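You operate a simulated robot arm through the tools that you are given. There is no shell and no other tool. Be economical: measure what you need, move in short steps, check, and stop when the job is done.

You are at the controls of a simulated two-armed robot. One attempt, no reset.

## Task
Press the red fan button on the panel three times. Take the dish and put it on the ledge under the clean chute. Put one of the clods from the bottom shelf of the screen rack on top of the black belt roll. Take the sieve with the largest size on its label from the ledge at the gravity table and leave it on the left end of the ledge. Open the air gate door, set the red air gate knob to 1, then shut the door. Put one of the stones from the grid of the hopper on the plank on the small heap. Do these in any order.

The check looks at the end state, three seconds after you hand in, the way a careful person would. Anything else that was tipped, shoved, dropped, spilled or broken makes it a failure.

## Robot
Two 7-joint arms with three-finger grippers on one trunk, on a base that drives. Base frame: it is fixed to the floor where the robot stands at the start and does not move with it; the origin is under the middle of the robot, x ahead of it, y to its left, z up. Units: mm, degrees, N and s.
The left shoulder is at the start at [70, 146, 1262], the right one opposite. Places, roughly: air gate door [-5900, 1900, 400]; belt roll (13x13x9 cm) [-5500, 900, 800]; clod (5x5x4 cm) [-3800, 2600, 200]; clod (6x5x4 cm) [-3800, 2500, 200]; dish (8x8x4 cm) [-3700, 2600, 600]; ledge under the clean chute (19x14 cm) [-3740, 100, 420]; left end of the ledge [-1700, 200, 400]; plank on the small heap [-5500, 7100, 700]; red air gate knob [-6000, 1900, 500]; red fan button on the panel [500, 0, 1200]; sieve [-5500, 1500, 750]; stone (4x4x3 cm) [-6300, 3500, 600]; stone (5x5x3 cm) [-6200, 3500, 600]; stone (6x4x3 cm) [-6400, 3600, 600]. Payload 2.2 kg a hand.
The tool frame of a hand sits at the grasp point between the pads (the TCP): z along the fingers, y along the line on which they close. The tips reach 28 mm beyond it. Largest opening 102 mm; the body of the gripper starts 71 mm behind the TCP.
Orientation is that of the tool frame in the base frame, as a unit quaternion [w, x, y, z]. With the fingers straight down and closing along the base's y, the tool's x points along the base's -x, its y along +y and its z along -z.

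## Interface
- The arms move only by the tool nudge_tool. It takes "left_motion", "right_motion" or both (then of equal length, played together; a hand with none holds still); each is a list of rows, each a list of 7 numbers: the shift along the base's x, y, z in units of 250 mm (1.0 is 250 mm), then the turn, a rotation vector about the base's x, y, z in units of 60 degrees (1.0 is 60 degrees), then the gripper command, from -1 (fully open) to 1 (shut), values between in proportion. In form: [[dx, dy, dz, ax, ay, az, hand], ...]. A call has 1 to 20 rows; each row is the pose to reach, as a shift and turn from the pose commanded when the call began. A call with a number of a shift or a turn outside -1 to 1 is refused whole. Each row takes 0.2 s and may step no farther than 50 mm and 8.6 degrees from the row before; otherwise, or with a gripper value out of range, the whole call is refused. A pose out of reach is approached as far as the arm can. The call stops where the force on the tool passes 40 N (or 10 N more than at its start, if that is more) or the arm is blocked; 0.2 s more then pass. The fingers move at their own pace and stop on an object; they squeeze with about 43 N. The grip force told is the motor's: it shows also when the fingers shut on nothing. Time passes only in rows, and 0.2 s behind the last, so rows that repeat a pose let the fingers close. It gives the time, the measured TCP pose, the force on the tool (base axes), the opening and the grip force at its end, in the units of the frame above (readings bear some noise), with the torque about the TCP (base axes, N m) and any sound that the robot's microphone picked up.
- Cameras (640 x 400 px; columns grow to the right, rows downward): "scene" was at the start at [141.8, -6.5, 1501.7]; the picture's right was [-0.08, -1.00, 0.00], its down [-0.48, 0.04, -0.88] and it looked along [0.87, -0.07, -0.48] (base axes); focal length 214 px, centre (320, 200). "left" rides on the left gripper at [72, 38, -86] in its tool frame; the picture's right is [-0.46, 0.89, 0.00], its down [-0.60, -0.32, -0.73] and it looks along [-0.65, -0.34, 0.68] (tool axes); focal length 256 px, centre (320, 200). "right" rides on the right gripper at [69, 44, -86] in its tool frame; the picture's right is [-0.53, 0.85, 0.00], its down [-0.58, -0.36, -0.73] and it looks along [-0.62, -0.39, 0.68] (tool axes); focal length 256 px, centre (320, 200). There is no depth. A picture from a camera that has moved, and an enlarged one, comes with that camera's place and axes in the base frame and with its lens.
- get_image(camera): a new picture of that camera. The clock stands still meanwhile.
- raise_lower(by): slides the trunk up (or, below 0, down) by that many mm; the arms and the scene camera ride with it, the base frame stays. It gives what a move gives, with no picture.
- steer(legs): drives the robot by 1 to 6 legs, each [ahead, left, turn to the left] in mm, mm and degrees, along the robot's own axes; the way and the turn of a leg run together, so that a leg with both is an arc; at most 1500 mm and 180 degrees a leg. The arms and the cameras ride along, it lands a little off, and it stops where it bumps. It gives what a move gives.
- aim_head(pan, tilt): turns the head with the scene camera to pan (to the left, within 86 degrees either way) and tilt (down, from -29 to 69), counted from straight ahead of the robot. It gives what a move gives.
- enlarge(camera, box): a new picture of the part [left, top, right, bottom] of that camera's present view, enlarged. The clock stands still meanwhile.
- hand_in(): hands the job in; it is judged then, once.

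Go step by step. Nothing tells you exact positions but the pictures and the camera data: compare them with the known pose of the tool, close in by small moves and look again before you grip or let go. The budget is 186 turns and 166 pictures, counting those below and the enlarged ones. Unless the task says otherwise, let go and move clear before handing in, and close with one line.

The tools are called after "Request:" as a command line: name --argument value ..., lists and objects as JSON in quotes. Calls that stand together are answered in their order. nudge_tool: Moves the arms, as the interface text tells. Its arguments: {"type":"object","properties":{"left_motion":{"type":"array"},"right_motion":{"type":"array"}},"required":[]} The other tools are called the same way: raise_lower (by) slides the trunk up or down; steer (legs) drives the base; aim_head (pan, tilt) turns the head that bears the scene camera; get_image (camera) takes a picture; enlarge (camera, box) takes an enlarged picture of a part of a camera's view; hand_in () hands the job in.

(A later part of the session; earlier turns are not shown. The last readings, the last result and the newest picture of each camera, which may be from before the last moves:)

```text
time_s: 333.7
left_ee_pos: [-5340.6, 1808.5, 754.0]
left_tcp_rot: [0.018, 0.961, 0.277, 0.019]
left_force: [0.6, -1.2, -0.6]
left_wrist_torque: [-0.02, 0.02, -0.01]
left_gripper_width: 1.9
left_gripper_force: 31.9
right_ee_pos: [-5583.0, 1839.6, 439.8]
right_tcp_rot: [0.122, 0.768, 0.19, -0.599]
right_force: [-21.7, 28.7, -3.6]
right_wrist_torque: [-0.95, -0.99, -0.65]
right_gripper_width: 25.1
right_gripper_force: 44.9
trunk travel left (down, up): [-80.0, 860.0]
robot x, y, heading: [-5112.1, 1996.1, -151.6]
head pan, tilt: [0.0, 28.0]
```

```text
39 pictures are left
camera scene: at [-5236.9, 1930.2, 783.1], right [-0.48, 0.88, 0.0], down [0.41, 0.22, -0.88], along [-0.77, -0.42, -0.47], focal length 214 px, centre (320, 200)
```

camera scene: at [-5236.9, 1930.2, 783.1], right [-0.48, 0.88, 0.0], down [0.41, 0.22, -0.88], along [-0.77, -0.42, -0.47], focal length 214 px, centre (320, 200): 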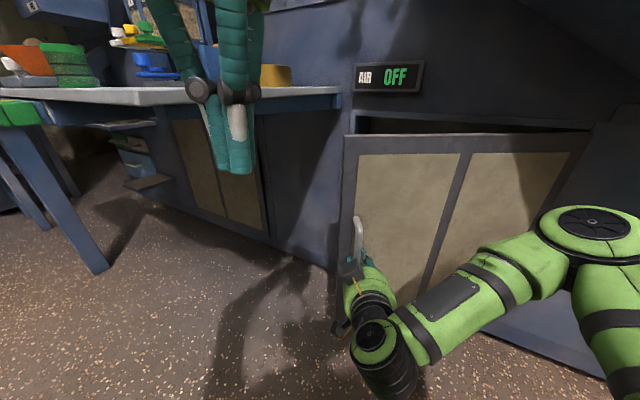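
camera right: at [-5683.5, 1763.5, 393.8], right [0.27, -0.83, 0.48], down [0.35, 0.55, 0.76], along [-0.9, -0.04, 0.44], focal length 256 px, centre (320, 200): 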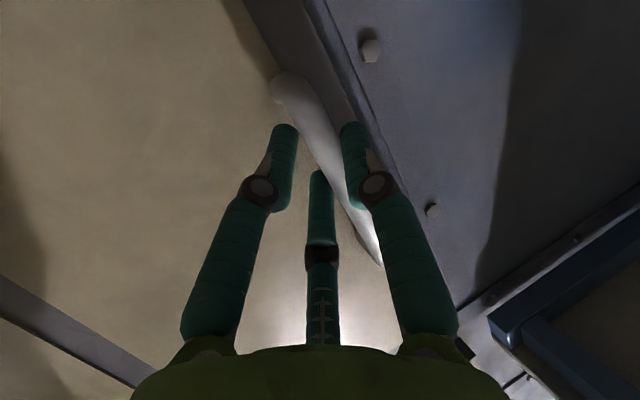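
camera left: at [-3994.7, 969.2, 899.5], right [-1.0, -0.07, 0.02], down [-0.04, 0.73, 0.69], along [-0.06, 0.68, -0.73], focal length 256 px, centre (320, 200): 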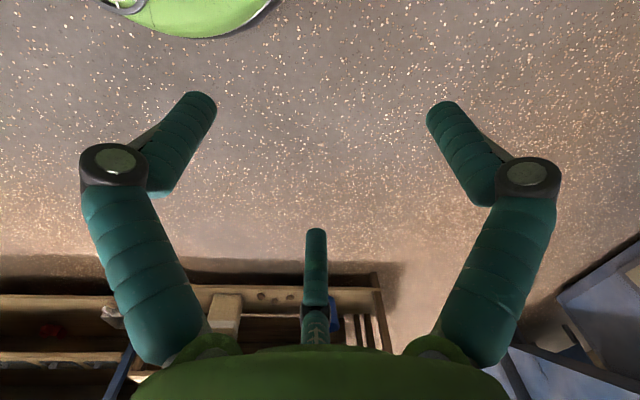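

The door is about 35–40° open and the handle wants to swing more toward +y. I'll follow it with the arm in that direction.

Request:
nudge_tool --right_motion '[[-0.03, 0.05, 0, 0, 0, 0, 1], [0.0, 0.075, 0, 0, 0, 0, 1], [0.03, 0.1, 0, 0, 0, 0, 1], [0.06, 0.127, 0, 0, 0, 0, 1], [0.09, 0.155, 0, 0, 0, 0, 1], [0.118, 0.184, 0, 0, 0, 0, 1], [0.145, 0.214, 0, 0, 0, 0, 1], [0.17, 0.245, 0, 0, 0, 0, 1], [0.194, 0.277, 0, 0, 0, 0, 1], [0.217, 0.31, 0, 0, 0, 0, 1], [0.238, 0.344, 0, 0, 0, 0, 1], [0.257, 0.379, 0, 0, 0, 0, 1]]'

Request:
steer --legs '[[-60, -30, 0]]'

Request:
get_image --camera "scene"

```text
time_s: 334.2
left_ee_pos: [-5337.9, 1806.0, 753.7]
left_tcp_rot: [0.016, 0.96, 0.279, 0.017]
left_force: [-0.4, -0.1, 0.2]
left_wrist_torque: [0.03, -0.03, 0.02]
left_gripper_width: 2.3
left_gripper_force: 31.6
right_ee_pos: [-5576.8, 1845.4, 438.4]
right_tcp_rot: [0.138, 0.766, 0.204, -0.593]
right_force: [0.6, -3.0, -1.8]
right_wrist_torque: [-0.79, -0.62, 0.33]
right_gripper_width: 25.2
right_gripper_force: 45.2
trunk travel left (down, up): [-80.0, 860.0]
robot x, y, heading: [-5113.1, 1994.0, -151.1]
head pan, tilt: [0.0, 28.0]
stopped in row 2 (right hand): the force on the tool passed its limit at 49 N (the readings are from after the stop); the commanded pose is now the measured one
```

```text
time_s: 335.2
left_ee_pos: [-5314.3, 1839.3, 754.3]
left_tcp_rot: [0.017, 0.96, 0.28, 0.018]
left_force: [0.1, 0.6, 0.9]
left_wrist_torque: [0.02, 0.03, 0.02]
left_gripper_width: 2.1
left_gripper_force: 30.9
right_ee_pos: [-5544.9, 1873.2, 438.9]
right_tcp_rot: [0.151, 0.765, 0.214, -0.589]
right_force: [-0.3, -0.9, 0.1]
right_wrist_torque: [-0.76, -0.62, -0.01]
right_gripper_width: 25.0
right_gripper_force: 45.1
trunk travel left (down, up): [-80.0, 860.0]
robot x, y, heading: [-5088.0, 2026.4, -151.2]
head pan, tilt: [0.0, 28.0]
stopped in leg 1: the force on the tool passed its limit at 44 N (the readings are from after the stop); the commanded pose is now the measured one
```

```text
38 pictures are left
camera scene: at [-5210.3, 1961.2, 783.2], right [-0.48, 0.88, 0.0], down [0.41, 0.23, -0.88], along [-0.77, -0.42, -0.47], focal length 214 px, centre (320, 200)
```

scene: 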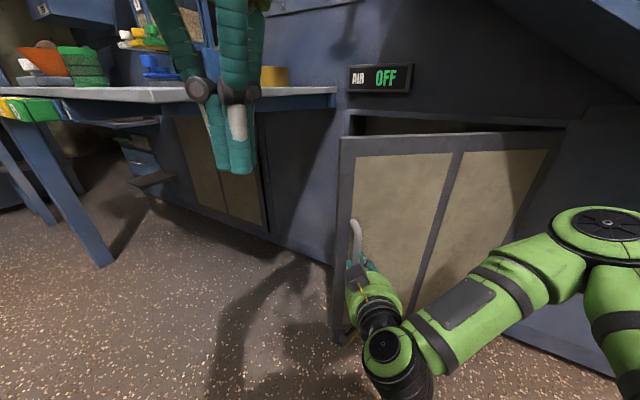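

The door yields about 50 mm per pull before the force limit, so I'll send several short pulls in sequence, curving progressively toward +y.

Request:
steer --legs '[[-50, -14, 0]]'

Request:
steer --legs '[[-48, -20, 0]]'

Request:
steer --legs '[[-46, -26, 0]]'

Request:
steer --legs '[[-42, -32, 0]]'

Request:
steer --legs '[[-38, -38, 0]]'

Request:
get_image --camera "scene"

```text
time_s: 336.1
left_ee_pos: [-5275.6, 1876.0, 754.9]
left_tcp_rot: [0.017, 0.96, 0.279, 0.016]
left_force: [-0.2, 0.0, -0.5]
left_wrist_torque: [0.0, 0.03, 0.03]
left_gripper_width: 1.9
left_gripper_force: 31.5
right_ee_pos: [-5509.0, 1911.3, 439.2]
right_tcp_rot: [0.149, 0.764, 0.213, -0.591]
right_force: [-12.0, 10.7, 1.6]
right_wrist_torque: [-0.96, -0.55, -0.39]
right_gripper_width: 24.9
right_gripper_force: 44.8
trunk travel left (down, up): [-80.0, 860.0]
robot x, y, heading: [-5050.7, 2067.2, -151.3]
head pan, tilt: [0.0, 28.0]
```

```text
time_s: 337.1
left_ee_pos: [-5243.7, 1918.1, 755.8]
left_tcp_rot: [0.017, 0.96, 0.278, 0.017]
left_force: [-0.2, -0.2, -0.5]
left_wrist_torque: [0.01, -0.03, 0.0]
left_gripper_width: 2.0
left_gripper_force: 31.6
right_ee_pos: [-5479.4, 1953.4, 441.2]
right_tcp_rot: [0.146, 0.765, 0.209, -0.592]
right_force: [-14.6, 9.2, 1.0]
right_wrist_torque: [-0.83, -0.79, -0.36]
right_gripper_width: 25.0
right_gripper_force: 45.0
trunk travel left (down, up): [-80.0, 860.0]
robot x, y, heading: [-5018.9, 2109.3, -151.1]
head pan, tilt: [0.0, 28.0]
```

```text
time_s: 338.0
left_ee_pos: [-5216.9, 1962.0, 755.5]
left_tcp_rot: [0.018, 0.96, 0.277, 0.019]
left_force: [-0.2, 0.0, -0.6]
left_wrist_torque: [-0.02, -0.04, 0.01]
left_gripper_width: 2.2
left_gripper_force: 31.8
right_ee_pos: [-5452.2, 1999.3, 441.4]
right_tcp_rot: [0.145, 0.765, 0.207, -0.592]
right_force: [-12.9, 7.8, -1.7]
right_wrist_torque: [-0.83, -0.77, -0.37]
right_gripper_width: 24.6
right_gripper_force: 44.7
trunk travel left (down, up): [-80.0, 860.0]
robot x, y, heading: [-4988.0, 2151.2, -151.2]
head pan, tilt: [0.0, 28.0]
```

```text
time_s: 338.9
left_ee_pos: [-5195.4, 2010.0, 755.0]
left_tcp_rot: [0.016, 0.96, 0.278, 0.017]
left_force: [-0.3, 0.6, 0.4]
left_wrist_torque: [0.02, -0.03, -0.01]
left_gripper_width: 1.9
left_gripper_force: 31.2
right_ee_pos: [-5431.4, 2046.6, 440.8]
right_tcp_rot: [0.143, 0.766, 0.206, -0.593]
right_force: [-9.2, 4.1, -3.2]
right_wrist_torque: [-0.79, -0.69, -0.31]
right_gripper_width: 24.6
right_gripper_force: 44.9
trunk travel left (down, up): [-80.0, 860.0]
robot x, y, heading: [-4967.0, 2197.8, -151.3]
head pan, tilt: [0.0, 28.0]
```

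```text
time_s: 339.9
left_ee_pos: [-5180.2, 2062.3, 753.9]
left_tcp_rot: [0.017, 0.96, 0.278, 0.018]
left_force: [0.8, -0.7, 0.1]
left_wrist_torque: [0.0, 0.01, 0.01]
left_gripper_width: 2.2
left_gripper_force: 32.0
right_ee_pos: [-5416.8, 2099.5, 440.2]
right_tcp_rot: [0.143, 0.766, 0.205, -0.593]
right_force: [-1.6, 1.0, -4.8]
right_wrist_torque: [-0.77, -0.55, -0.16]
right_gripper_width: 24.7
right_gripper_force: 44.7
trunk travel left (down, up): [-80.0, 860.0]
robot x, y, heading: [-4948.5, 2249.7, -151.5]
head pan, tilt: [0.0, 28.0]
```

```text
37 pictures are left
camera scene: at [-5077.1, 2183.6, 783.1], right [-0.48, 0.88, 0.0], down [0.41, 0.22, -0.88], along [-0.78, -0.42, -0.47], focal length 214 px, centre (320, 200)
```

scene: 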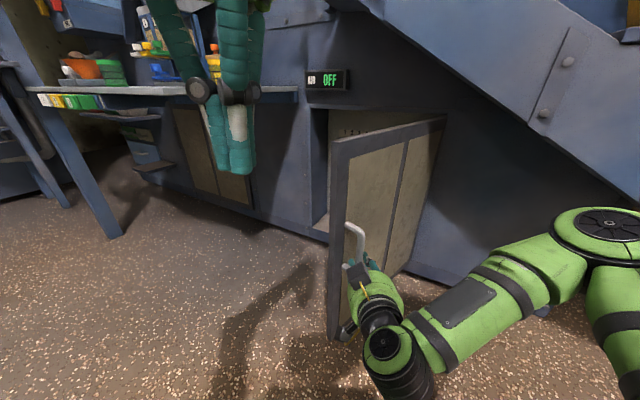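

The door is now nearly 80° open with little force. Two more short pulls should bring it past 90°.

Request:
steer --legs '[[-28, -44, 0]]'

Request:
steer --legs '[[-22, -46, 0]]'

Request:
nudge_tool --right_motion '[[0, 0, 0, 0, 0, 0, 0.6], [0, 0, 0, 0, 0, 0, 0.2], [0, 0, 0, 0, 0, 0, -0.3], [0, 0, 0, 0, 0, 0, -0.3]]'

Request:
get_image --camera "right"

```text
time_s: 340.8
left_ee_pos: [-5174.3, 2112.8, 755.2]
left_tcp_rot: [0.016, 0.96, 0.278, 0.017]
left_force: [0.3, -0.3, -0.2]
left_wrist_torque: [0.02, 0.0, 0.02]
left_gripper_width: 2.2
left_gripper_force: 31.3
right_ee_pos: [-5408.6, 2149.9, 441.6]
right_tcp_rot: [0.145, 0.765, 0.209, -0.591]
right_force: [30.2, -3.9, -4.8]
right_wrist_torque: [-1.0, -0.08, 0.25]
right_gripper_width: 24.7
right_gripper_force: 45.6
trunk travel left (down, up): [-80.0, 860.0]
robot x, y, heading: [-4950.6, 2302.8, -151.4]
head pan, tilt: [0.0, 28.0]
```

```text
time_s: 341.8
left_ee_pos: [-5176.7, 2164.2, 754.5]
left_tcp_rot: [0.017, 0.96, 0.278, 0.015]
left_force: [0.2, 0.1, 0.1]
left_wrist_torque: [0.02, -0.01, 0.0]
left_gripper_width: 2.3
left_gripper_force: 31.2
right_ee_pos: [-5408.6, 2197.7, 440.3]
right_tcp_rot: [0.152, 0.764, 0.215, -0.589]
right_force: [39.0, 1.1, 2.8]
right_wrist_torque: [-1.05, 0.19, 0.43]
right_gripper_width: 24.6
right_gripper_force: 44.4
trunk travel left (down, up): [-80.0, 860.0]
robot x, y, heading: [-4954.2, 2352.5, -151.4]
head pan, tilt: [0.0, 28.0]
```

```text
time_s: 342.8
left_ee_pos: [-5177.8, 2164.9, 755.5]
left_tcp_rot: [0.016, 0.96, 0.279, 0.017]
left_force: [0.4, -0.2, 0.5]
left_wrist_torque: [0.02, 0.01, -0.02]
left_gripper_width: 2.2
left_gripper_force: 30.9
right_ee_pos: [-5408.9, 2199.2, 440.0]
right_tcp_rot: [0.15, 0.766, 0.213, -0.587]
right_force: [0.6, -0.6, -0.1]
right_wrist_torque: [-0.02, 0.0, -0.01]
right_gripper_width: 66.1
right_gripper_force: 0.0
trunk travel left (down, up): [-80.0, 860.0]
robot x, y, heading: [-4957.5, 2353.9, -151.1]
head pan, tilt: [0.0, 28.0]
```

```text
36 pictures are left
camera right: at [-5300.2, 2213.3, 394.6], right [0.31, -0.81, 0.5], down [0.3, 0.58, 0.76], along [-0.9, -0.08, 0.42], focal length 256 px, centre (320, 200)
```

right: 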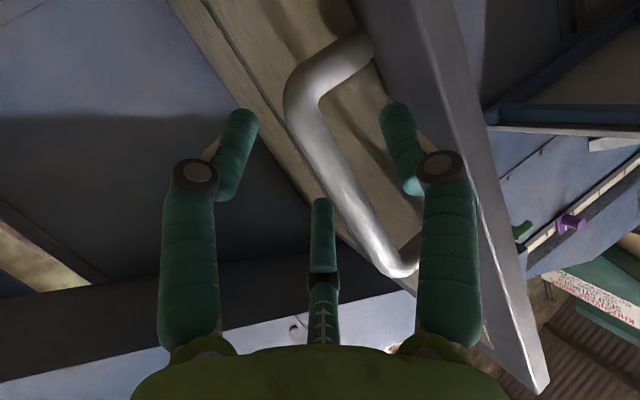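

Released, with the door open about 90°. I'll back straight out, square up to the opening, and look inside for the knob.

Request:
steer --legs '[[-250, 0, 0], [0, 0, -28.6], [0, 590, 0]]'

Request:
aim_head --pan 0 --tilt 15

Request:
get_image --camera "scene"

```text
time_s: 344.7
left_ee_pos: [-5030.8, 2284.5, 755.5]
left_tcp_rot: [0.016, 0.961, 0.277, 0.017]
left_force: [-0.4, -0.5, -0.3]
left_wrist_torque: [-0.06, 0.0, 0.0]
left_gripper_width: 2.3
left_gripper_force: 31.4
right_ee_pos: [-5260.7, 2319.9, 440.1]
right_tcp_rot: [0.15, 0.766, 0.213, -0.588]
right_force: [0.3, 0.0, 1.1]
right_wrist_torque: [-0.01, 0.0, -0.03]
right_gripper_width: 66.1
right_gripper_force: 0.1
trunk travel left (down, up): [-80.0, 860.0]
robot x, y, heading: [-4803.9, 2472.4, -151.6]
head pan, tilt: [0.0, 28.0]
stopped in leg 1: the robot was blocked; the commanded pose is now the measured one
```

```text
time_s: 345.4
left_ee_pos: [-5029.7, 2283.6, 755.6]
left_tcp_rot: [0.016, 0.961, 0.277, 0.017]
left_force: [0.5, 0.1, -1.1]
left_wrist_torque: [-0.02, -0.02, -0.01]
left_gripper_width: 2.0
left_gripper_force: 31.8
right_ee_pos: [-5260.3, 2320.1, 437.7]
right_tcp_rot: [0.149, 0.767, 0.212, -0.587]
right_force: [1.2, -0.2, 1.0]
right_wrist_torque: [0.02, 0.0, 0.01]
right_gripper_width: 66.3
right_gripper_force: 0.0
trunk travel left (down, up): [-80.0, 860.0]
robot x, y, heading: [-4803.2, 2470.3, -151.7]
head pan, tilt: [0.0, 15.0]
```

```text
35 pictures are left
camera scene: at [-4929.0, 2403.6, 804.2], right [-0.48, 0.88, 0.0], down [0.23, 0.12, -0.97], along [-0.85, -0.46, -0.26], focal length 214 px, centre (320, 200)
```

scene: 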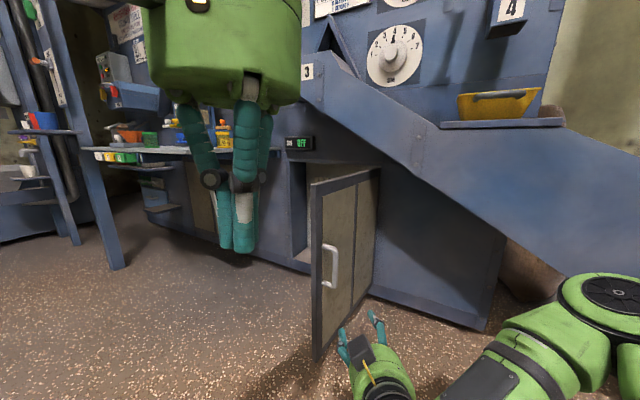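

I bumped something behind the base, but the hand is clear of the handle. I'll sidestep left first, then square up.

Request:
steer --legs '[[0, 250, 0], [0, 0, -28.4], [300, 420, 0]]'

Request:
get_image --camera "scene"

```text
time_s: 347.4
left_ee_pos: [-4962.6, 2061.5, 755.7]
left_tcp_rot: [0.016, 0.96, 0.278, 0.016]
left_force: [-0.4, 0.9, 0.2]
left_wrist_torque: [-0.03, -0.03, 0.0]
left_gripper_width: 2.4
left_gripper_force: 31.2
right_ee_pos: [-5193.0, 2095.9, 439.7]
right_tcp_rot: [0.151, 0.765, 0.213, -0.588]
right_force: [0.1, -0.7, -0.4]
right_wrist_torque: [-0.03, 0.02, 0.0]
right_gripper_width: 66.6
right_gripper_force: 0.1
trunk travel left (down, up): [-80.0, 860.0]
robot x, y, heading: [-4738.8, 2251.9, -151.5]
head pan, tilt: [0.0, 15.0]
stopped in leg 1: the robot was blocked; the commanded pose is now the measured one
```

```text
34 pictures are left
camera scene: at [-4861.9, 2181.2, 804.3], right [-0.48, 0.88, 0.0], down [0.23, 0.12, -0.97], along [-0.85, -0.46, -0.26], focal length 214 px, centre (320, 200)
```

scene: 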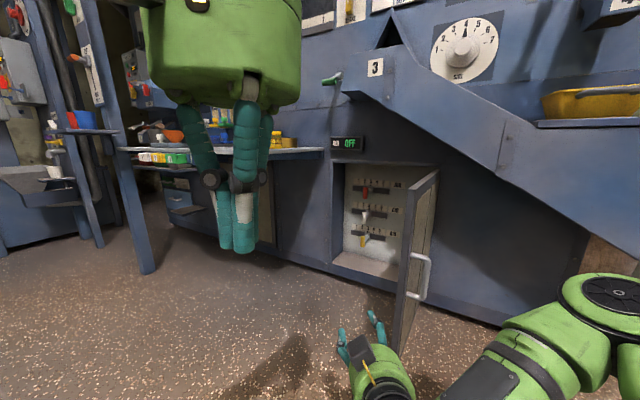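

Inside the cabinet is a panel with three slider knobs, and the red one is on top. I'll zoom in.

Request:
enlarge --camera "scene" --box '[330, 160, 430, 260]'

```text
4.00 times, centred on (380, 210) of scene
camera zoom: at [-4861.9, 2181.2, 804.3], right [-0.48, 0.88, 0.0], down [0.23, 0.12, -0.97], along [-0.85, -0.46, -0.26], focal length 858 px, centre (80, 160)
```

zoom: 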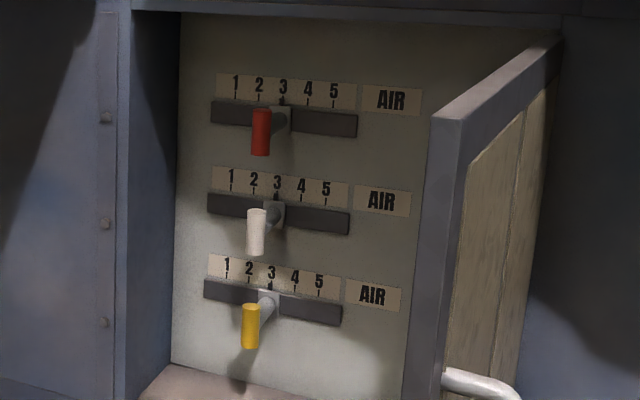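

The red slider is at 3 and needs to go to 1, about 68 mm toward -y. The half-open door is in the way of my arms, so I'll first push it further open using the side of the right hand against its inner face.

Request:
nudge_tool --right_motion '[[0, 0, 0, 0, 0, 0, 0.3], [0, 0, 0, 0, 0, 0, 1], [0, 0, 0, 0, 0, 0, 1]]'

Request:
steer --legs '[[260, -120, 0]]'

Request:
steer --legs '[[-27, -50, 0]]'

Request:
steer --legs '[[-27, -50, 0]]'

Request:
steer --legs '[[-25, -55, 0]]'

Request:
steer --legs '[[-20, -60, 0]]'

Request:
get_image --camera "scene"

```text
time_s: 348.2
left_ee_pos: [-4962.7, 2062.1, 753.7]
left_tcp_rot: [0.016, 0.96, 0.279, 0.017]
left_force: [-0.1, 0.2, 0.1]
left_wrist_torque: [0.01, 0.01, 0.02]
left_gripper_width: 1.8
left_gripper_force: 32.0
right_ee_pos: [-5192.8, 2096.4, 439.4]
right_tcp_rot: [0.151, 0.765, 0.214, -0.588]
right_force: [0.1, 0.8, -0.8]
right_wrist_torque: [-0.01, -0.01, -0.01]
right_gripper_width: 2.2
right_gripper_force: 31.6
trunk travel left (down, up): [-80.0, 860.0]
robot x, y, heading: [-4735.3, 2250.0, -151.5]
head pan, tilt: [0.0, 15.0]
```

```text
time_s: 350.0
left_ee_pos: [-5202.9, 2042.7, 755.8]
left_tcp_rot: [0.015, 0.96, 0.279, 0.017]
left_force: [0.4, 0.7, 0.1]
left_wrist_torque: [-0.01, -0.02, 0.0]
left_gripper_width: 2.0
left_gripper_force: 31.2
right_ee_pos: [-5425.8, 2074.9, 437.7]
right_tcp_rot: [0.16, 0.764, 0.225, -0.583]
right_force: [1.6, 0.1, 1.3]
right_wrist_torque: [0.02, 0.03, -0.12]
right_gripper_width: 2.3
right_gripper_force: 31.3
trunk travel left (down, up): [-80.0, 860.0]
robot x, y, heading: [-4979.5, 2231.1, -151.3]
head pan, tilt: [0.0, 15.0]
stopped in leg 1: the force on the tool passed its limit at 91 N (the readings are from after the stop); the commanded pose is now the measured one
```

```text
time_s: 351.0
left_ee_pos: [-5202.1, 2099.6, 755.1]
left_tcp_rot: [0.017, 0.959, 0.281, 0.017]
left_force: [-0.8, -0.8, 0.6]
left_wrist_torque: [-0.02, 0.0, -0.02]
left_gripper_width: 2.1
left_gripper_force: 31.4
right_ee_pos: [-5423.4, 2129.6, 439.3]
right_tcp_rot: [0.161, 0.764, 0.227, -0.581]
right_force: [36.4, 1.2, -8.6]
right_wrist_torque: [-1.19, 1.56, -2.23]
right_gripper_width: 1.9
right_gripper_force: 31.5
trunk travel left (down, up): [-80.0, 860.0]
robot x, y, heading: [-4979.7, 2288.5, -151.0]
head pan, tilt: [0.0, 15.0]
```

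```text
time_s: 351.9
left_ee_pos: [-5203.6, 2157.3, 755.0]
left_tcp_rot: [0.017, 0.96, 0.28, 0.017]
left_force: [0.1, -0.2, -0.3]
left_wrist_torque: [0.0, 0.0, 0.01]
left_gripper_width: 2.1
left_gripper_force: 31.5
right_ee_pos: [-5425.8, 2186.0, 437.1]
right_tcp_rot: [0.162, 0.765, 0.228, -0.58]
right_force: [0.3, -1.3, -0.5]
right_wrist_torque: [0.01, 0.02, -0.01]
right_gripper_width: 2.3
right_gripper_force: 31.2
trunk travel left (down, up): [-80.0, 860.0]
robot x, y, heading: [-4979.0, 2345.8, -150.9]
head pan, tilt: [0.0, 15.0]
```

```text
time_s: 352.8
left_ee_pos: [-5205.9, 2190.5, 754.1]
left_tcp_rot: [0.015, 0.96, 0.28, 0.017]
left_force: [-0.2, -0.6, -0.2]
left_wrist_torque: [-0.01, -0.02, 0.0]
left_gripper_width: 2.1
left_gripper_force: 30.9
right_ee_pos: [-5423.8, 2213.6, 437.9]
right_tcp_rot: [0.17, 0.762, 0.237, -0.578]
right_force: [-0.6, -0.6, -0.1]
right_wrist_torque: [0.01, 0.0, -0.03]
right_gripper_width: 1.9
right_gripper_force: 31.6
trunk travel left (down, up): [-80.0, 860.0]
robot x, y, heading: [-4983.3, 2376.4, -151.0]
head pan, tilt: [0.0, 15.0]
stopped in leg 1: the force on the tool passed its limit at 94 N (the readings are from after the stop); the commanded pose is now the measured one
```

```text
time_s: 353.6
left_ee_pos: [-5206.8, 2198.7, 753.5]
left_tcp_rot: [0.016, 0.959, 0.282, 0.018]
left_force: [0.6, -0.2, -1.1]
left_wrist_torque: [-0.03, 0.02, 0.0]
left_gripper_width: 2.2
left_gripper_force: 31.5
right_ee_pos: [-5417.6, 2215.9, 438.7]
right_tcp_rot: [0.182, 0.758, 0.25, -0.574]
right_force: [1.5, -1.3, 1.1]
right_wrist_torque: [0.02, 0.08, -0.12]
right_gripper_width: 2.1
right_gripper_force: 31.6
trunk travel left (down, up): [-80.0, 860.0]
robot x, y, heading: [-4981.3, 2392.4, -151.0]
head pan, tilt: [0.0, 15.0]
stopped in leg 1: the force on the tool passed its limit at 75 N (the readings are from after the stop); the commanded pose is now the measured one
```

```text
32 pictures are left
camera scene: at [-5106.8, 2319.4, 804.3], right [-0.49, 0.87, 0.0], down [0.23, 0.13, -0.97], along [-0.84, -0.47, -0.26], focal length 214 px, centre (320, 200)
```

scene: 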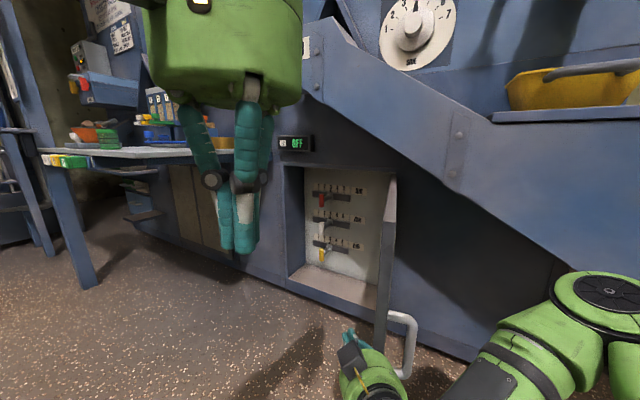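

The door is at its stop, about 100° open, and the slider panel is in plain view. I'll lower the left hand out of the way, move in front of the cabinet, and face it squarely.

Request:
steer --legs '[[218, 394, 0], [0, 0, -29]]'

Request:
nudge_tool --left_motion '[[0, -0.03, -0.19, 0, 0, 0, 1], [0, -0.06, -0.38, 0, 0, 0, 1], [0, -0.09, -0.57, 0, 0, 0, 1], [0, -0.12, -0.76, 0, 0, 0, 1], [0, -0.15, -0.95, 0, 0, 0, 1]]'

Request:
nudge_tool --left_motion '[[0, 0, -0.19, 0, 0, 0, 1], [0, 0, -0.38, 0, 0, 0, 1], [0, 0, -0.57, 0, 0, 0, 1], [0, 0, -0.7, 0, 0, 0, 1]]'

Request:
steer --legs '[[230, 140, 0]]'

Request:
aim_head --pan 0 --tilt 20

Request:
get_image --camera "scene"

```text
time_s: 357.7
left_ee_pos: [-5270.0, 1866.7, 753.6]
left_tcp_rot: [0.019, 0.998, 0.052, 0.013]
left_force: [-0.1, -0.8, 0.8]
left_wrist_torque: [0.03, 0.01, 0.01]
left_gripper_width: 2.1
left_gripper_force: 31.6
right_ee_pos: [-5444.4, 1970.4, 437.7]
right_tcp_rot: [0.054, 0.797, 0.077, -0.597]
right_force: [2.2, -1.7, 0.7]
right_wrist_torque: [-0.02, 0.04, 0.01]
right_gripper_width: 2.2
right_gripper_force: 31.7
trunk travel left (down, up): [-80.0, 860.0]
robot x, y, heading: [-4982.5, 1933.9, -177.8]
head pan, tilt: [0.0, 15.0]
stopped in leg 2: the force on the tool passed its limit at 47 N (the readings are from after the stop); the commanded pose is now the measured one
```

```text
time_s: 358.9
left_ee_pos: [-5269.1, 1831.2, 514.4]
left_tcp_rot: [0.019, 0.998, 0.052, 0.011]
left_force: [0.1, 0.2, 0.1]
left_wrist_torque: [0.01, 0.02, -0.04]
left_gripper_width: 2.3
left_gripper_force: 31.8
right_ee_pos: [-5444.3, 1972.2, 439.0]
right_tcp_rot: [0.053, 0.796, 0.076, -0.598]
right_force: [4.0, -2.5, -1.1]
right_wrist_torque: [0.07, 0.09, -0.12]
right_gripper_width: 2.0
right_gripper_force: 31.5
trunk travel left (down, up): [-80.0, 860.0]
robot x, y, heading: [-4984.6, 1936.1, -177.9]
head pan, tilt: [0.0, 15.0]
```

```text
time_s: 359.9
left_ee_pos: [-5270.1, 1830.3, 341.8]
left_tcp_rot: [0.019, 0.998, 0.05, 0.013]
left_force: [0.3, -0.7, 0.7]
left_wrist_torque: [-0.01, 0.01, 0.0]
left_gripper_width: 1.9
left_gripper_force: 31.1
right_ee_pos: [-5444.4, 1971.9, 438.4]
right_tcp_rot: [0.054, 0.796, 0.077, -0.598]
right_force: [6.2, -2.8, 0.9]
right_wrist_torque: [0.08, 0.13, -0.13]
right_gripper_width: 2.0
right_gripper_force: 31.8
trunk travel left (down, up): [-80.0, 860.0]
robot x, y, heading: [-4982.9, 1935.6, -177.9]
head pan, tilt: [0.0, 15.0]
```

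```text
time_s: 360.7
left_ee_pos: [-5281.1, 1822.1, 340.9]
left_tcp_rot: [0.02, 0.998, 0.052, 0.013]
left_force: [-0.7, -0.5, -0.4]
left_wrist_torque: [0.01, 0.03, 0.0]
left_gripper_width: 2.0
left_gripper_force: 31.1
right_ee_pos: [-5450.2, 1956.6, 437.2]
right_tcp_rot: [0.063, 0.798, 0.087, -0.593]
right_force: [3.1, -1.2, 0.5]
right_wrist_torque: [-0.01, 0.08, -0.07]
right_gripper_width: 2.2
right_gripper_force: 31.2
trunk travel left (down, up): [-80.0, 860.0]
robot x, y, heading: [-4998.6, 1924.2, -177.9]
head pan, tilt: [0.0, 15.0]
stopped in leg 1: the force on the tool passed its limit at 51 N (the readings are from after the stop); the commanded pose is now the measured one
```

```text
time_s: 361.4
left_ee_pos: [-5281.4, 1821.3, 341.6]
left_tcp_rot: [0.019, 0.998, 0.052, 0.013]
left_force: [-0.2, 0.1, 0.2]
left_wrist_torque: [0.03, -0.01, 0.02]
left_gripper_width: 2.0
left_gripper_force: 31.2
right_ee_pos: [-5450.6, 1956.0, 436.1]
right_tcp_rot: [0.063, 0.799, 0.087, -0.592]
right_force: [2.8, -2.2, 0.8]
right_wrist_torque: [0.06, 0.09, -0.1]
right_gripper_width: 2.1
right_gripper_force: 31.7
trunk travel left (down, up): [-80.0, 860.0]
robot x, y, heading: [-4994.4, 1927.3, -178.0]
head pan, tilt: [0.0, 20.0]
```

```text
31 pictures are left
camera scene: at [-5137.3, 1921.0, 796.2], right [-0.04, 1.0, 0.0], down [0.34, 0.01, -0.94], along [-0.94, -0.04, -0.34], focal length 214 px, centre (320, 200)
```

scene: 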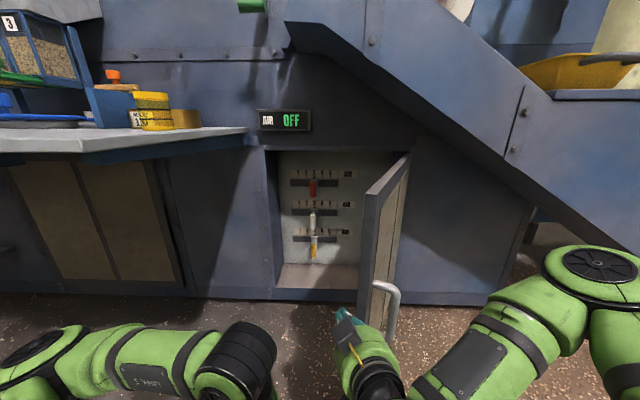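

Turning swung the hand into the door and nudged it partly shut. I'll push it back to its stop by strafing right, then strafe left past the opening without turning.

Request:
steer --legs '[[0, -100, 0]]'

Request:
steer --legs '[[0, -90, 0]]'

Request:
steer --legs '[[0, -80, 0]]'

Request:
steer --legs '[[0, 200, 0], [0, 200, 2]]'

Request:
get_image --camera "scene"

```text
time_s: 362.2
left_ee_pos: [-5280.9, 1837.6, 341.1]
left_tcp_rot: [0.02, 0.998, 0.051, 0.013]
left_force: [-0.1, 0.5, 0.7]
left_wrist_torque: [0.02, 0.0, -0.05]
left_gripper_width: 2.4
left_gripper_force: 31.0
right_ee_pos: [-5445.0, 1966.2, 435.2]
right_tcp_rot: [0.075, 0.798, 0.099, -0.59]
right_force: [3.9, -1.7, 1.9]
right_wrist_torque: [0.06, 0.1, -0.09]
right_gripper_width: 2.4
right_gripper_force: 31.4
trunk travel left (down, up): [-80.0, 860.0]
robot x, y, heading: [-4999.2, 1943.0, -178.0]
head pan, tilt: [0.0, 20.0]
stopped in leg 1: the force on the tool passed its limit at 62 N (the readings are from after the stop); the commanded pose is now the measured one
```

```text
time_s: 363.0
left_ee_pos: [-5281.3, 1849.9, 341.6]
left_tcp_rot: [0.02, 0.998, 0.053, 0.014]
left_force: [-0.3, -0.8, 0.5]
left_wrist_torque: [0.01, 0.01, 0.05]
left_gripper_width: 2.4
left_gripper_force: 31.6
right_ee_pos: [-5440.5, 1971.3, 435.1]
right_tcp_rot: [0.084, 0.798, 0.107, -0.587]
right_force: [6.2, -2.7, 2.2]
right_wrist_torque: [0.07, 0.1, -0.13]
right_gripper_width: 2.1
right_gripper_force: 31.2
trunk travel left (down, up): [-80.0, 860.0]
robot x, y, heading: [-4995.7, 1953.8, -177.5]
head pan, tilt: [0.0, 20.0]
stopped in leg 1: the force on the tool passed its limit at 61 N (the readings are from after the stop); the commanded pose is now the measured one
```

```text
time_s: 363.8
left_ee_pos: [-5281.8, 1861.8, 341.6]
left_tcp_rot: [0.021, 0.998, 0.055, 0.014]
left_force: [1.1, -0.3, 0.1]
left_wrist_torque: [0.02, 0.04, 0.03]
left_gripper_width: 2.3
left_gripper_force: 31.2
right_ee_pos: [-5438.0, 1975.7, 435.1]
right_tcp_rot: [0.094, 0.797, 0.116, -0.585]
right_force: [5.9, -2.3, 1.3]
right_wrist_torque: [0.11, 0.13, -0.13]
right_gripper_width: 1.9
right_gripper_force: 31.3
trunk travel left (down, up): [-80.0, 860.0]
robot x, y, heading: [-4995.0, 1968.3, -177.6]
head pan, tilt: [0.0, 20.0]
stopped in leg 1: the force on the tool passed its limit at 60 N (the readings are from after the stop); the commanded pose is now the measured one
```

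```text
time_s: 366.6
left_ee_pos: [-5258.6, 1451.4, 340.4]
left_tcp_rot: [0.02, 0.997, 0.071, 0.014]
left_force: [-0.5, 0.1, 0.4]
left_wrist_torque: [-0.03, 0.0, 0.0]
left_gripper_width: 1.8
left_gripper_force: 31.3
right_ee_pos: [-5419.0, 1560.6, 434.1]
right_tcp_rot: [0.102, 0.796, 0.128, -0.583]
right_force: [-0.2, 0.3, -0.4]
right_wrist_torque: [-0.02, 0.01, 0.0]
right_gripper_width: 2.1
right_gripper_force: 30.9
trunk travel left (down, up): [-80.0, 860.0]
robot x, y, heading: [-4976.9, 1570.4, -175.7]
head pan, tilt: [0.0, 20.0]
```

```text
30 pictures are left
camera scene: at [-5117.3, 1557.9, 796.1], right [-0.08, 1.0, 0.0], down [0.34, 0.03, -0.94], along [-0.94, -0.07, -0.34], focal length 214 px, centre (320, 200)
```

scene: 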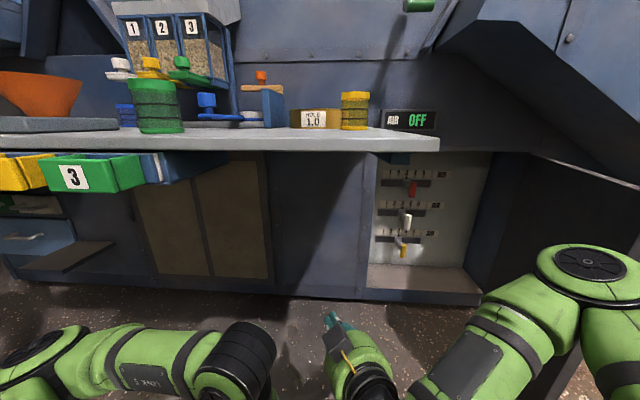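

I'm left of the opening now. I'll advance with the whole right arm on the inner side of the door, then strafe right so the arm itself holds the door open.

Request:
steer --legs '[[0, 0, -4.3], [0, -130, 0], [240, 0, 0]]'

Request:
steer --legs '[[0, -100, 0]]'

Request:
steer --legs '[[80, 0, 0]]'

Request:
get_image --camera "scene"

```text
time_s: 369.7
left_ee_pos: [-5506.5, 1603.5, 340.6]
left_tcp_rot: [0.022, 0.999, 0.034, 0.013]
left_force: [0.5, -0.6, 0.5]
left_wrist_torque: [-0.01, -0.01, -0.01]
left_gripper_width: 2.3
left_gripper_force: 31.3
right_ee_pos: [-5659.0, 1725.2, 433.8]
right_tcp_rot: [0.081, 0.8, 0.099, -0.586]
right_force: [-0.2, -1.0, 0.3]
right_wrist_torque: [0.02, -0.03, -0.01]
right_gripper_width: 2.3
right_gripper_force: 31.4
trunk travel left (down, up): [-80.0, 860.0]
robot x, y, heading: [-5214.3, 1698.0, -179.8]
head pan, tilt: [0.0, 20.0]
```

```text
time_s: 370.5
left_ee_pos: [-5505.7, 1612.7, 340.2]
left_tcp_rot: [0.022, 0.999, 0.035, 0.013]
left_force: [0.6, 0.4, -0.2]
left_wrist_torque: [-0.02, 0.03, 0.01]
left_gripper_width: 2.4
left_gripper_force: 31.5
right_ee_pos: [-5655.0, 1727.2, 433.6]
right_tcp_rot: [0.091, 0.799, 0.107, -0.584]
right_force: [1.3, -3.3, 1.3]
right_wrist_torque: [0.18, -0.04, -0.22]
right_gripper_width: 2.2
right_gripper_force: 31.4
trunk travel left (down, up): [-80.0, 860.0]
robot x, y, heading: [-5218.1, 1704.8, -179.9]
head pan, tilt: [0.0, 20.0]
stopped in leg 1: the force on the tool passed its limit at 63 N (the readings are from after the stop); the commanded pose is now the measured one
```

```text
time_s: 371.3
left_ee_pos: [-5515.5, 1611.7, 342.1]
left_tcp_rot: [0.022, 0.999, 0.036, 0.011]
left_force: [-0.4, -0.6, -0.2]
left_wrist_torque: [-0.01, 0.03, 0.0]
left_gripper_width: 2.1
left_gripper_force: 31.9
right_ee_pos: [-5661.4, 1718.4, 434.8]
right_tcp_rot: [0.101, 0.8, 0.115, -0.58]
right_force: [0.0, -0.5, 0.8]
right_wrist_torque: [0.04, -0.01, -0.01]
right_gripper_width: 2.3
right_gripper_force: 31.6
trunk travel left (down, up): [-80.0, 860.0]
robot x, y, heading: [-5228.0, 1705.8, -180.0]
head pan, tilt: [0.0, 20.0]
stopped in leg 1: the force on the tool passed its limit at 55 N (the readings are from after the stop); the commanded pose is now the measured one
```

```text
29 pictures are left
camera scene: at [-5366.7, 1706.4, 796.7], right [-0.02, 1.0, 0.0], down [0.34, 0.01, -0.94], along [-0.94, -0.02, -0.34], focal length 214 px, centre (320, 200)
```

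scene: 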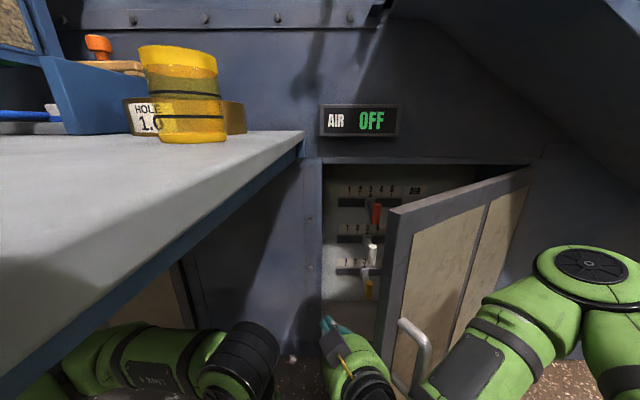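

Now I see it: the door has swung to about 40° and my hand was jammed on its edge. The gap is wide enough for the left hand to come in from the left, so I'll back off, lift the right hand away, and turn the left hand to point into the cabinet toward the red knob.

Request:
steer --legs '[[-200, 0, 0]]'

Request:
nudge_tool --left_motion '[[0, 0, 0.11, 0.074, 0.122, 0, 1], [0, 0, 0.22, 0.148, 0.244, 0, 1], [0, 0, 0.33, 0.222, 0.366, 0, 1], [0, 0, 0.44, 0.296, 0.488, 0, 1], [0, 0, 0.55, 0.37, 0.61, 0, 1], [0, 0, 0.66, 0.444, 0.732, 0, 1], [0, 0, 0.74, 0.52, 0.855, 0, 1]]' --right_motion '[[0.04, 0.1, 0.14, 0, 0, 0, 1], [0.08, 0.2, 0.28, 0, 0, 0, 1], [0.12, 0.3, 0.42, 0, 0, 0, 1], [0.16, 0.4, 0.56, 0, 0, 0, 1], [0.2, 0.45, 0.72, 0, 0, 0, 1], [0.25, 0.5, 0.88, 0, 0, 0, 1], [0.3, 0.55, 1.0, 0, 0, 0, 1]]'

Request:
nudge_tool --left_motion '[[0, 0.02, 0.0, 0.06, 0.1, 0, 0.5], [0, 0.04, 0.0, 0.12, 0.2, 0, 0.2], [0, 0.06, 0.0, 0.16, 0.27, 0, 0.2]]'

Request:
get_image --camera "scene"

```text
time_s: 372.9
left_ee_pos: [-5316.3, 1615.2, 339.9]
left_tcp_rot: [0.021, 0.999, 0.033, 0.013]
left_force: [0.0, 0.1, -0.4]
left_wrist_torque: [-0.01, 0.0, -0.01]
left_gripper_width: 2.3
left_gripper_force: 31.3
right_ee_pos: [-5462.7, 1722.9, 433.4]
right_tcp_rot: [0.099, 0.801, 0.112, -0.58]
right_force: [0.3, -0.3, -0.2]
right_wrist_torque: [-0.05, -0.01, 0.0]
right_gripper_width: 2.2
right_gripper_force: 31.0
trunk travel left (down, up): [-80.0, 860.0]
robot x, y, heading: [-5030.6, 1706.8, 179.8]
head pan, tilt: [0.0, 20.0]
```

```text
refused: row 7 steps farther than a row can; nothing moved
```

```text
time_s: 373.7
left_ee_pos: [-5350.1, 1648.8, 341.2]
left_tcp_rot: [-0.066, 0.989, 0.035, -0.124]
left_force: [-0.3, 0.2, 0.4]
left_wrist_torque: [0.01, 0.01, -0.02]
left_gripper_width: 40.9
left_gripper_force: 0.1
left hand out of reach, approached as far as the arm can: row 2, 3
right_ee_pos: [-5462.5, 1722.7, 432.9]
right_tcp_rot: [0.099, 0.801, 0.113, -0.579]
right_force: [-0.7, -0.7, -0.5]
right_wrist_torque: [-0.02, -0.01, 0.0]
right_gripper_width: 2.1
right_gripper_force: 30.9
trunk travel left (down, up): [-80.0, 860.0]
robot x, y, heading: [-5025.7, 1706.3, 179.8]
head pan, tilt: [0.0, 20.0]
```

```text
28 pictures are left
camera scene: at [-5169.3, 1708.8, 796.1], right [0.0, 1.0, 0.0], down [0.34, 0.0, -0.94], along [-0.94, 0.0, -0.34], focal length 214 px, centre (320, 200)
```

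scene: 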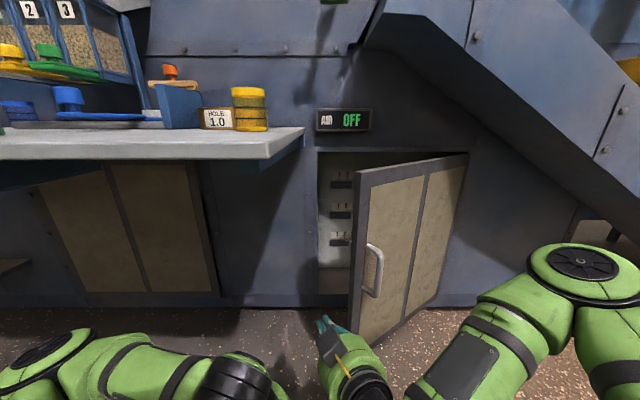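

One call was refused for a too-large turn step. I'll redo it with gentler steps: right hand up and away, left hand forward and pitched up.

Request:
nudge_tool --left_motion '[[-0.067, 0, 0.08, 0.055, 0.09, 0, 0.2], [-0.133, -0.01, 0.16, 0.11, 0.18, 0, 0.2], [-0.2, -0.01, 0.24, 0.165, 0.27, 0, 0.2], [-0.267, -0.02, 0.32, 0.22, 0.36, 0, 0.2], [-0.333, -0.02, 0.4, 0.275, 0.45, 0, 0.2], [-0.4, -0.03, 0.48, 0.33, 0.54, 0, 0.2], [-0.467, -0.03, 0.56, 0.385, 0.63, 0, 0.2], [-0.533, -0.04, 0.64, 0.44, 0.72, 0, 0.2], [-0.6, -0.04, 0.72, 0.495, 0.81, 0, 0.2], [-0.6, -0.04, 0.72, 0.495, 0.81, 0, 0.2]]' --right_motion '[[0.03, 0.06, 0.11, 0, 0, 0, 1], [0.06, 0.12, 0.22, 0, 0, 0, 1], [0.1, 0.18, 0.33, 0, 0, 0, 1], [0.13, 0.24, 0.44, 0, 0, 0, 1], [0.16, 0.3, 0.55, 0, 0, 0, 1], [0.2, 0.36, 0.66, 0, 0, 0, 1], [0.23, 0.42, 0.77, 0, 0, 0, 1], [0.26, 0.48, 0.88, 0, 0, 0, 1], [0.3, 0.55, 1.0, 0, 0, 0, 1], [0.3, 0.55, 1.0, 0, 0, 0, 1]]'

Request:
get_image --camera "left"

```text
time_s: 375.9
left_ee_pos: [-5503.6, 1638.2, 523.4]
left_tcp_rot: [-0.319, 0.802, 0.033, -0.503]
left_force: [0.0, 0.4, -0.6]
left_wrist_torque: [-0.01, 0.0, -0.03]
left_gripper_width: 40.7
left_gripper_force: 0.1
left hand out of reach, approached as far as the arm can: row 1, 2, 3, 4, 5, 6, 7, 8, 9, 10
right_ee_pos: [-5392.7, 1858.7, 688.4]
right_tcp_rot: [0.1, 0.802, 0.114, -0.578]
right_force: [0.2, 0.1, -1.3]
right_wrist_torque: [-0.05, 0.0, -0.01]
right_gripper_width: 2.1
right_gripper_force: 31.7
right hand out of reach, approached as far as the arm can: row 1, 2, 3, 4, 5, 6, 7, 8, 9, 10
trunk travel left (down, up): [-80.0, 860.0]
robot x, y, heading: [-5027.7, 1710.3, 180.0]
head pan, tilt: [0.0, 20.0]
```

```text
27 pictures are left
camera left: at [-5406.0, 1595.0, 469.9], right [-0.46, -0.88, -0.12], down [0.39, -0.32, 0.86], along [-0.79, 0.35, 0.5], focal length 256 px, centre (320, 200)
```

left: 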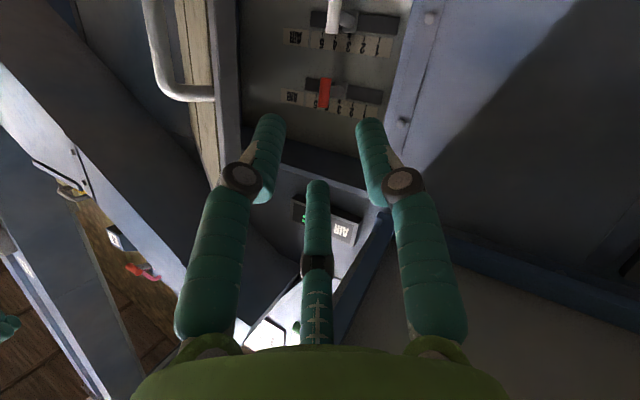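

The left camera shows the red knob clearly, confirming it at about [-5966, 1865, 545]. I'll advance the base and bring the left hand toward it through the gap.

Request:
steer --legs '[[180, 0, 0]]'

Request:
nudge_tool --left_motion '[[-0.11, 0.1, 0.02, 0, 0, 0, 0.2], [-0.22, 0.2, 0.05, 0, 0, 0, 0.2], [-0.33, 0.3, 0.08, 0, 0, 0, 0.2], [-0.44, 0.4, 0.11, 0, 0, 0, 0.2], [-0.55, 0.5, 0.14, 0, 0, 0, 0.2], [-0.66, 0.6, 0.17, 0, 0, 0, 0.2], [-0.77, 0.7, 0.19, 0, 0, 0, 0.2], [-0.77, 0.7, 0.19, 0, 0, 0, 0.2]]'

Request:
get_image --camera "left"

```text
time_s: 377.4
left_ee_pos: [-5681.1, 1640.5, 522.9]
left_tcp_rot: [-0.318, 0.803, 0.033, -0.503]
left_force: [-1.0, 0.5, 0.1]
left_wrist_torque: [-0.02, -0.03, 0.0]
left_gripper_width: 40.7
left_gripper_force: 0.2
right_ee_pos: [-5569.6, 1858.9, 689.0]
right_tcp_rot: [0.098, 0.802, 0.112, -0.579]
right_force: [-1.4, -0.9, -0.3]
right_wrist_torque: [-0.02, 0.0, 0.0]
right_gripper_width: 2.1
right_gripper_force: 31.5
trunk travel left (down, up): [-80.0, 860.0]
robot x, y, heading: [-5207.3, 1708.2, 179.8]
head pan, tilt: [0.0, 20.0]
```

```text
time_s: 379.2
left_ee_pos: [-5874.4, 1816.6, 569.3]
left_tcp_rot: [-0.319, 0.803, 0.034, -0.503]
left_force: [0.2, -0.1, -0.1]
left_wrist_torque: [0.0, -0.02, 0.01]
left_gripper_width: 40.9
left_gripper_force: 0.2
right_ee_pos: [-5571.3, 1859.7, 689.6]
right_tcp_rot: [0.099, 0.802, 0.113, -0.578]
right_force: [0.4, 0.4, -0.8]
right_wrist_torque: [0.0, -0.01, 0.0]
right_gripper_width: 2.3
right_gripper_force: 31.3
trunk travel left (down, up): [-80.0, 860.0]
robot x, y, heading: [-5208.9, 1705.4, 179.7]
head pan, tilt: [0.0, 20.0]
```

```text
26 pictures are left
camera left: at [-5777.6, 1772.0, 516.3], right [-0.46, -0.88, -0.12], down [0.39, -0.32, 0.86], along [-0.79, 0.35, 0.5], focal length 256 px, centre (320, 200)
```

left: 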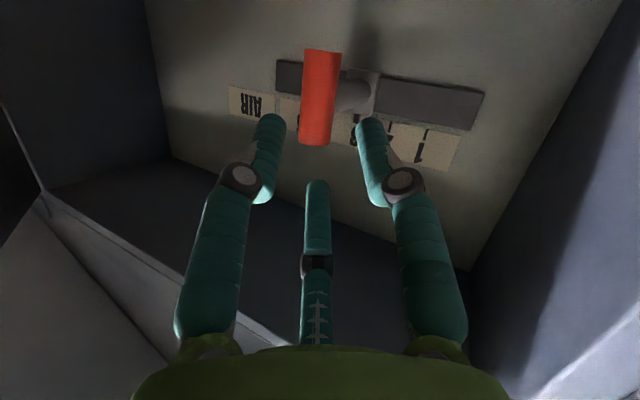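

The red grip is right ahead at about [-5948, 1860, 544]. I'll move forward so the two side fingers straddle it.

Request:
nudge_tool --left_motion '[[-0.05, 0.028, -0.014, 0, 0, 0, 0], [-0.1, 0.056, -0.028, 0, 0, 0, 0], [-0.15, 0.085, -0.042, 0, 0, 0, 0], [-0.2, 0.113, -0.056, 0, 0, 0, 0], [-0.24, 0.135, -0.068, 0, 0, 0, 0], [-0.24, 0.135, -0.068, 0, 0, 0, 0]]'

Request:
get_image --camera "left"

```text
time_s: 380.6
left_ee_pos: [-5931.1, 1848.7, 560.3]
left_tcp_rot: [-0.32, 0.8, 0.032, -0.507]
left_force: [3.4, 4.6, 13.7]
left_wrist_torque: [-0.63, -0.8, 0.39]
left_gripper_width: 74.1
left_gripper_force: 11.7
right_ee_pos: [-5567.0, 1859.3, 691.7]
right_tcp_rot: [0.098, 0.8, 0.113, -0.581]
right_force: [0.6, -0.4, 0.7]
right_wrist_torque: [0.02, -0.04, -0.03]
right_gripper_width: 1.8
right_gripper_force: 31.8
trunk travel left (down, up): [-80.0, 860.0]
robot x, y, heading: [-5206.2, 1706.0, 179.8]
head pan, tilt: [0.0, 20.0]
```

```text
25 pictures are left
camera left: at [-5834.6, 1804.4, 506.6], right [-0.47, -0.88, -0.11], down [0.4, -0.33, 0.86], along [-0.79, 0.35, 0.5], focal length 256 px, centre (320, 200)
```

left: 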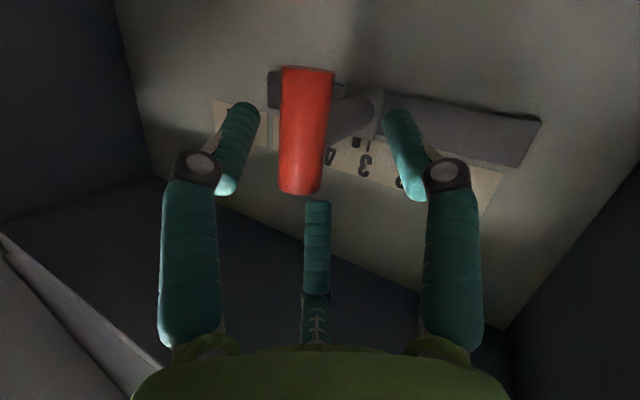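

The side fingers straddle the red grip and the third rests on its top. I'll rise slightly and slide it toward -y by about 60 mm, then check the scale.

Request:
nudge_tool --left_motion '[[0, 0, 0.05, 0, 0, 0, -0.1], [0, -0.03, 0.05, 0, 0, 0, -0.1], [0, -0.06, 0.05, 0, 0, 0, -0.1], [0, -0.1, 0.05, 0, 0, 0, -0.1], [0, -0.14, 0.05, 0, 0, 0, -0.1], [0, -0.18, 0.05, 0, 0, 0, -0.1], [0, -0.22, 0.05, 0, 0, 0, -0.1], [0, -0.26, 0.05, 0, 0, 0, -0.1], [0, -0.26, 0.05, 0, 0, 0, -0.1]]'

Request:
get_image --camera "left"

```text
time_s: 382.3
left_ee_pos: [-5926.5, 1805.5, 566.4]
left_tcp_rot: [-0.326, 0.802, 0.02, -0.5]
left_force: [3.8, 4.2, -1.0]
left_wrist_torque: [-0.01, 0.25, 0.62]
left_gripper_width: 56.3
left_gripper_force: 0.0
right_ee_pos: [-5570.1, 1862.1, 688.6]
right_tcp_rot: [0.099, 0.801, 0.112, -0.579]
right_force: [0.4, 0.1, -0.1]
right_wrist_torque: [0.02, 0.0, -0.02]
right_gripper_width: 2.0
right_gripper_force: 31.6
trunk travel left (down, up): [-80.0, 860.0]
robot x, y, heading: [-5205.2, 1707.0, 179.7]
head pan, tilt: [0.0, 20.0]
stopped in row 8 (left hand): the force on the tool passed its limit at 46 N (the readings are from after the stop); the commanded pose is now the measured one
```

```text
24 pictures are left
camera left: at [-5830.5, 1758.8, 513.6], right [-0.49, -0.86, -0.12], down [0.39, -0.33, 0.86], along [-0.78, 0.38, 0.5], focal length 256 px, centre (320, 200)
```

left: 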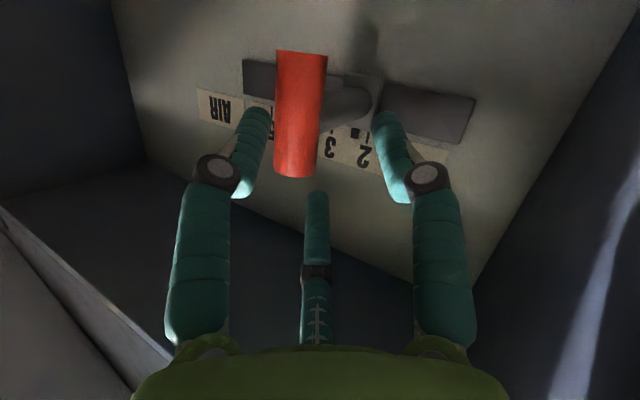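

The carriage is now at 2. I'll push on by about one more unit.

Request:
nudge_tool --left_motion '[[0, -0.03, 0, 0, 0, 0, -0.1], [0, -0.06, 0, 0, 0, 0, -0.1], [0, -0.09, 0, 0, 0, 0, -0.1], [0, -0.12, 0, 0, 0, 0, -0.1], [0, -0.145, 0, 0, 0, 0, -0.1], [0, -0.145, 0, 0, 0, 0, -0.1]]'

Request:
get_image --camera "left"

```text
time_s: 382.9
left_ee_pos: [-5919.4, 1804.8, 566.6]
left_tcp_rot: [-0.333, 0.802, 0.01, -0.497]
left_force: [3.4, 2.9, -1.1]
left_wrist_torque: [0.02, 0.25, 0.5]
left_gripper_width: 56.4
left_gripper_force: 0.0
right_ee_pos: [-5568.4, 1863.2, 688.7]
right_tcp_rot: [0.097, 0.802, 0.11, -0.579]
right_force: [1.0, 0.4, 0.0]
right_wrist_torque: [-0.02, -0.02, -0.01]
right_gripper_width: 2.0
right_gripper_force: 31.3
trunk travel left (down, up): [-80.0, 860.0]
robot x, y, heading: [-5205.7, 1705.1, 179.9]
head pan, tilt: [0.0, 20.0]
stopped in row 3 (left hand): the force on the tool passed its limit at 41 N (the readings are from after the stop); the commanded pose is now the measured one
```

```text
23 pictures are left
camera left: at [-5825.3, 1755.0, 513.3], right [-0.51, -0.85, -0.11], down [0.38, -0.34, 0.86], along [-0.77, 0.4, 0.5], focal length 256 px, centre (320, 200)
```

left: 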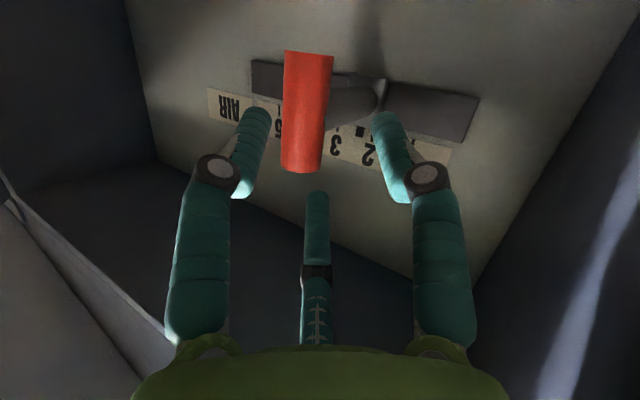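

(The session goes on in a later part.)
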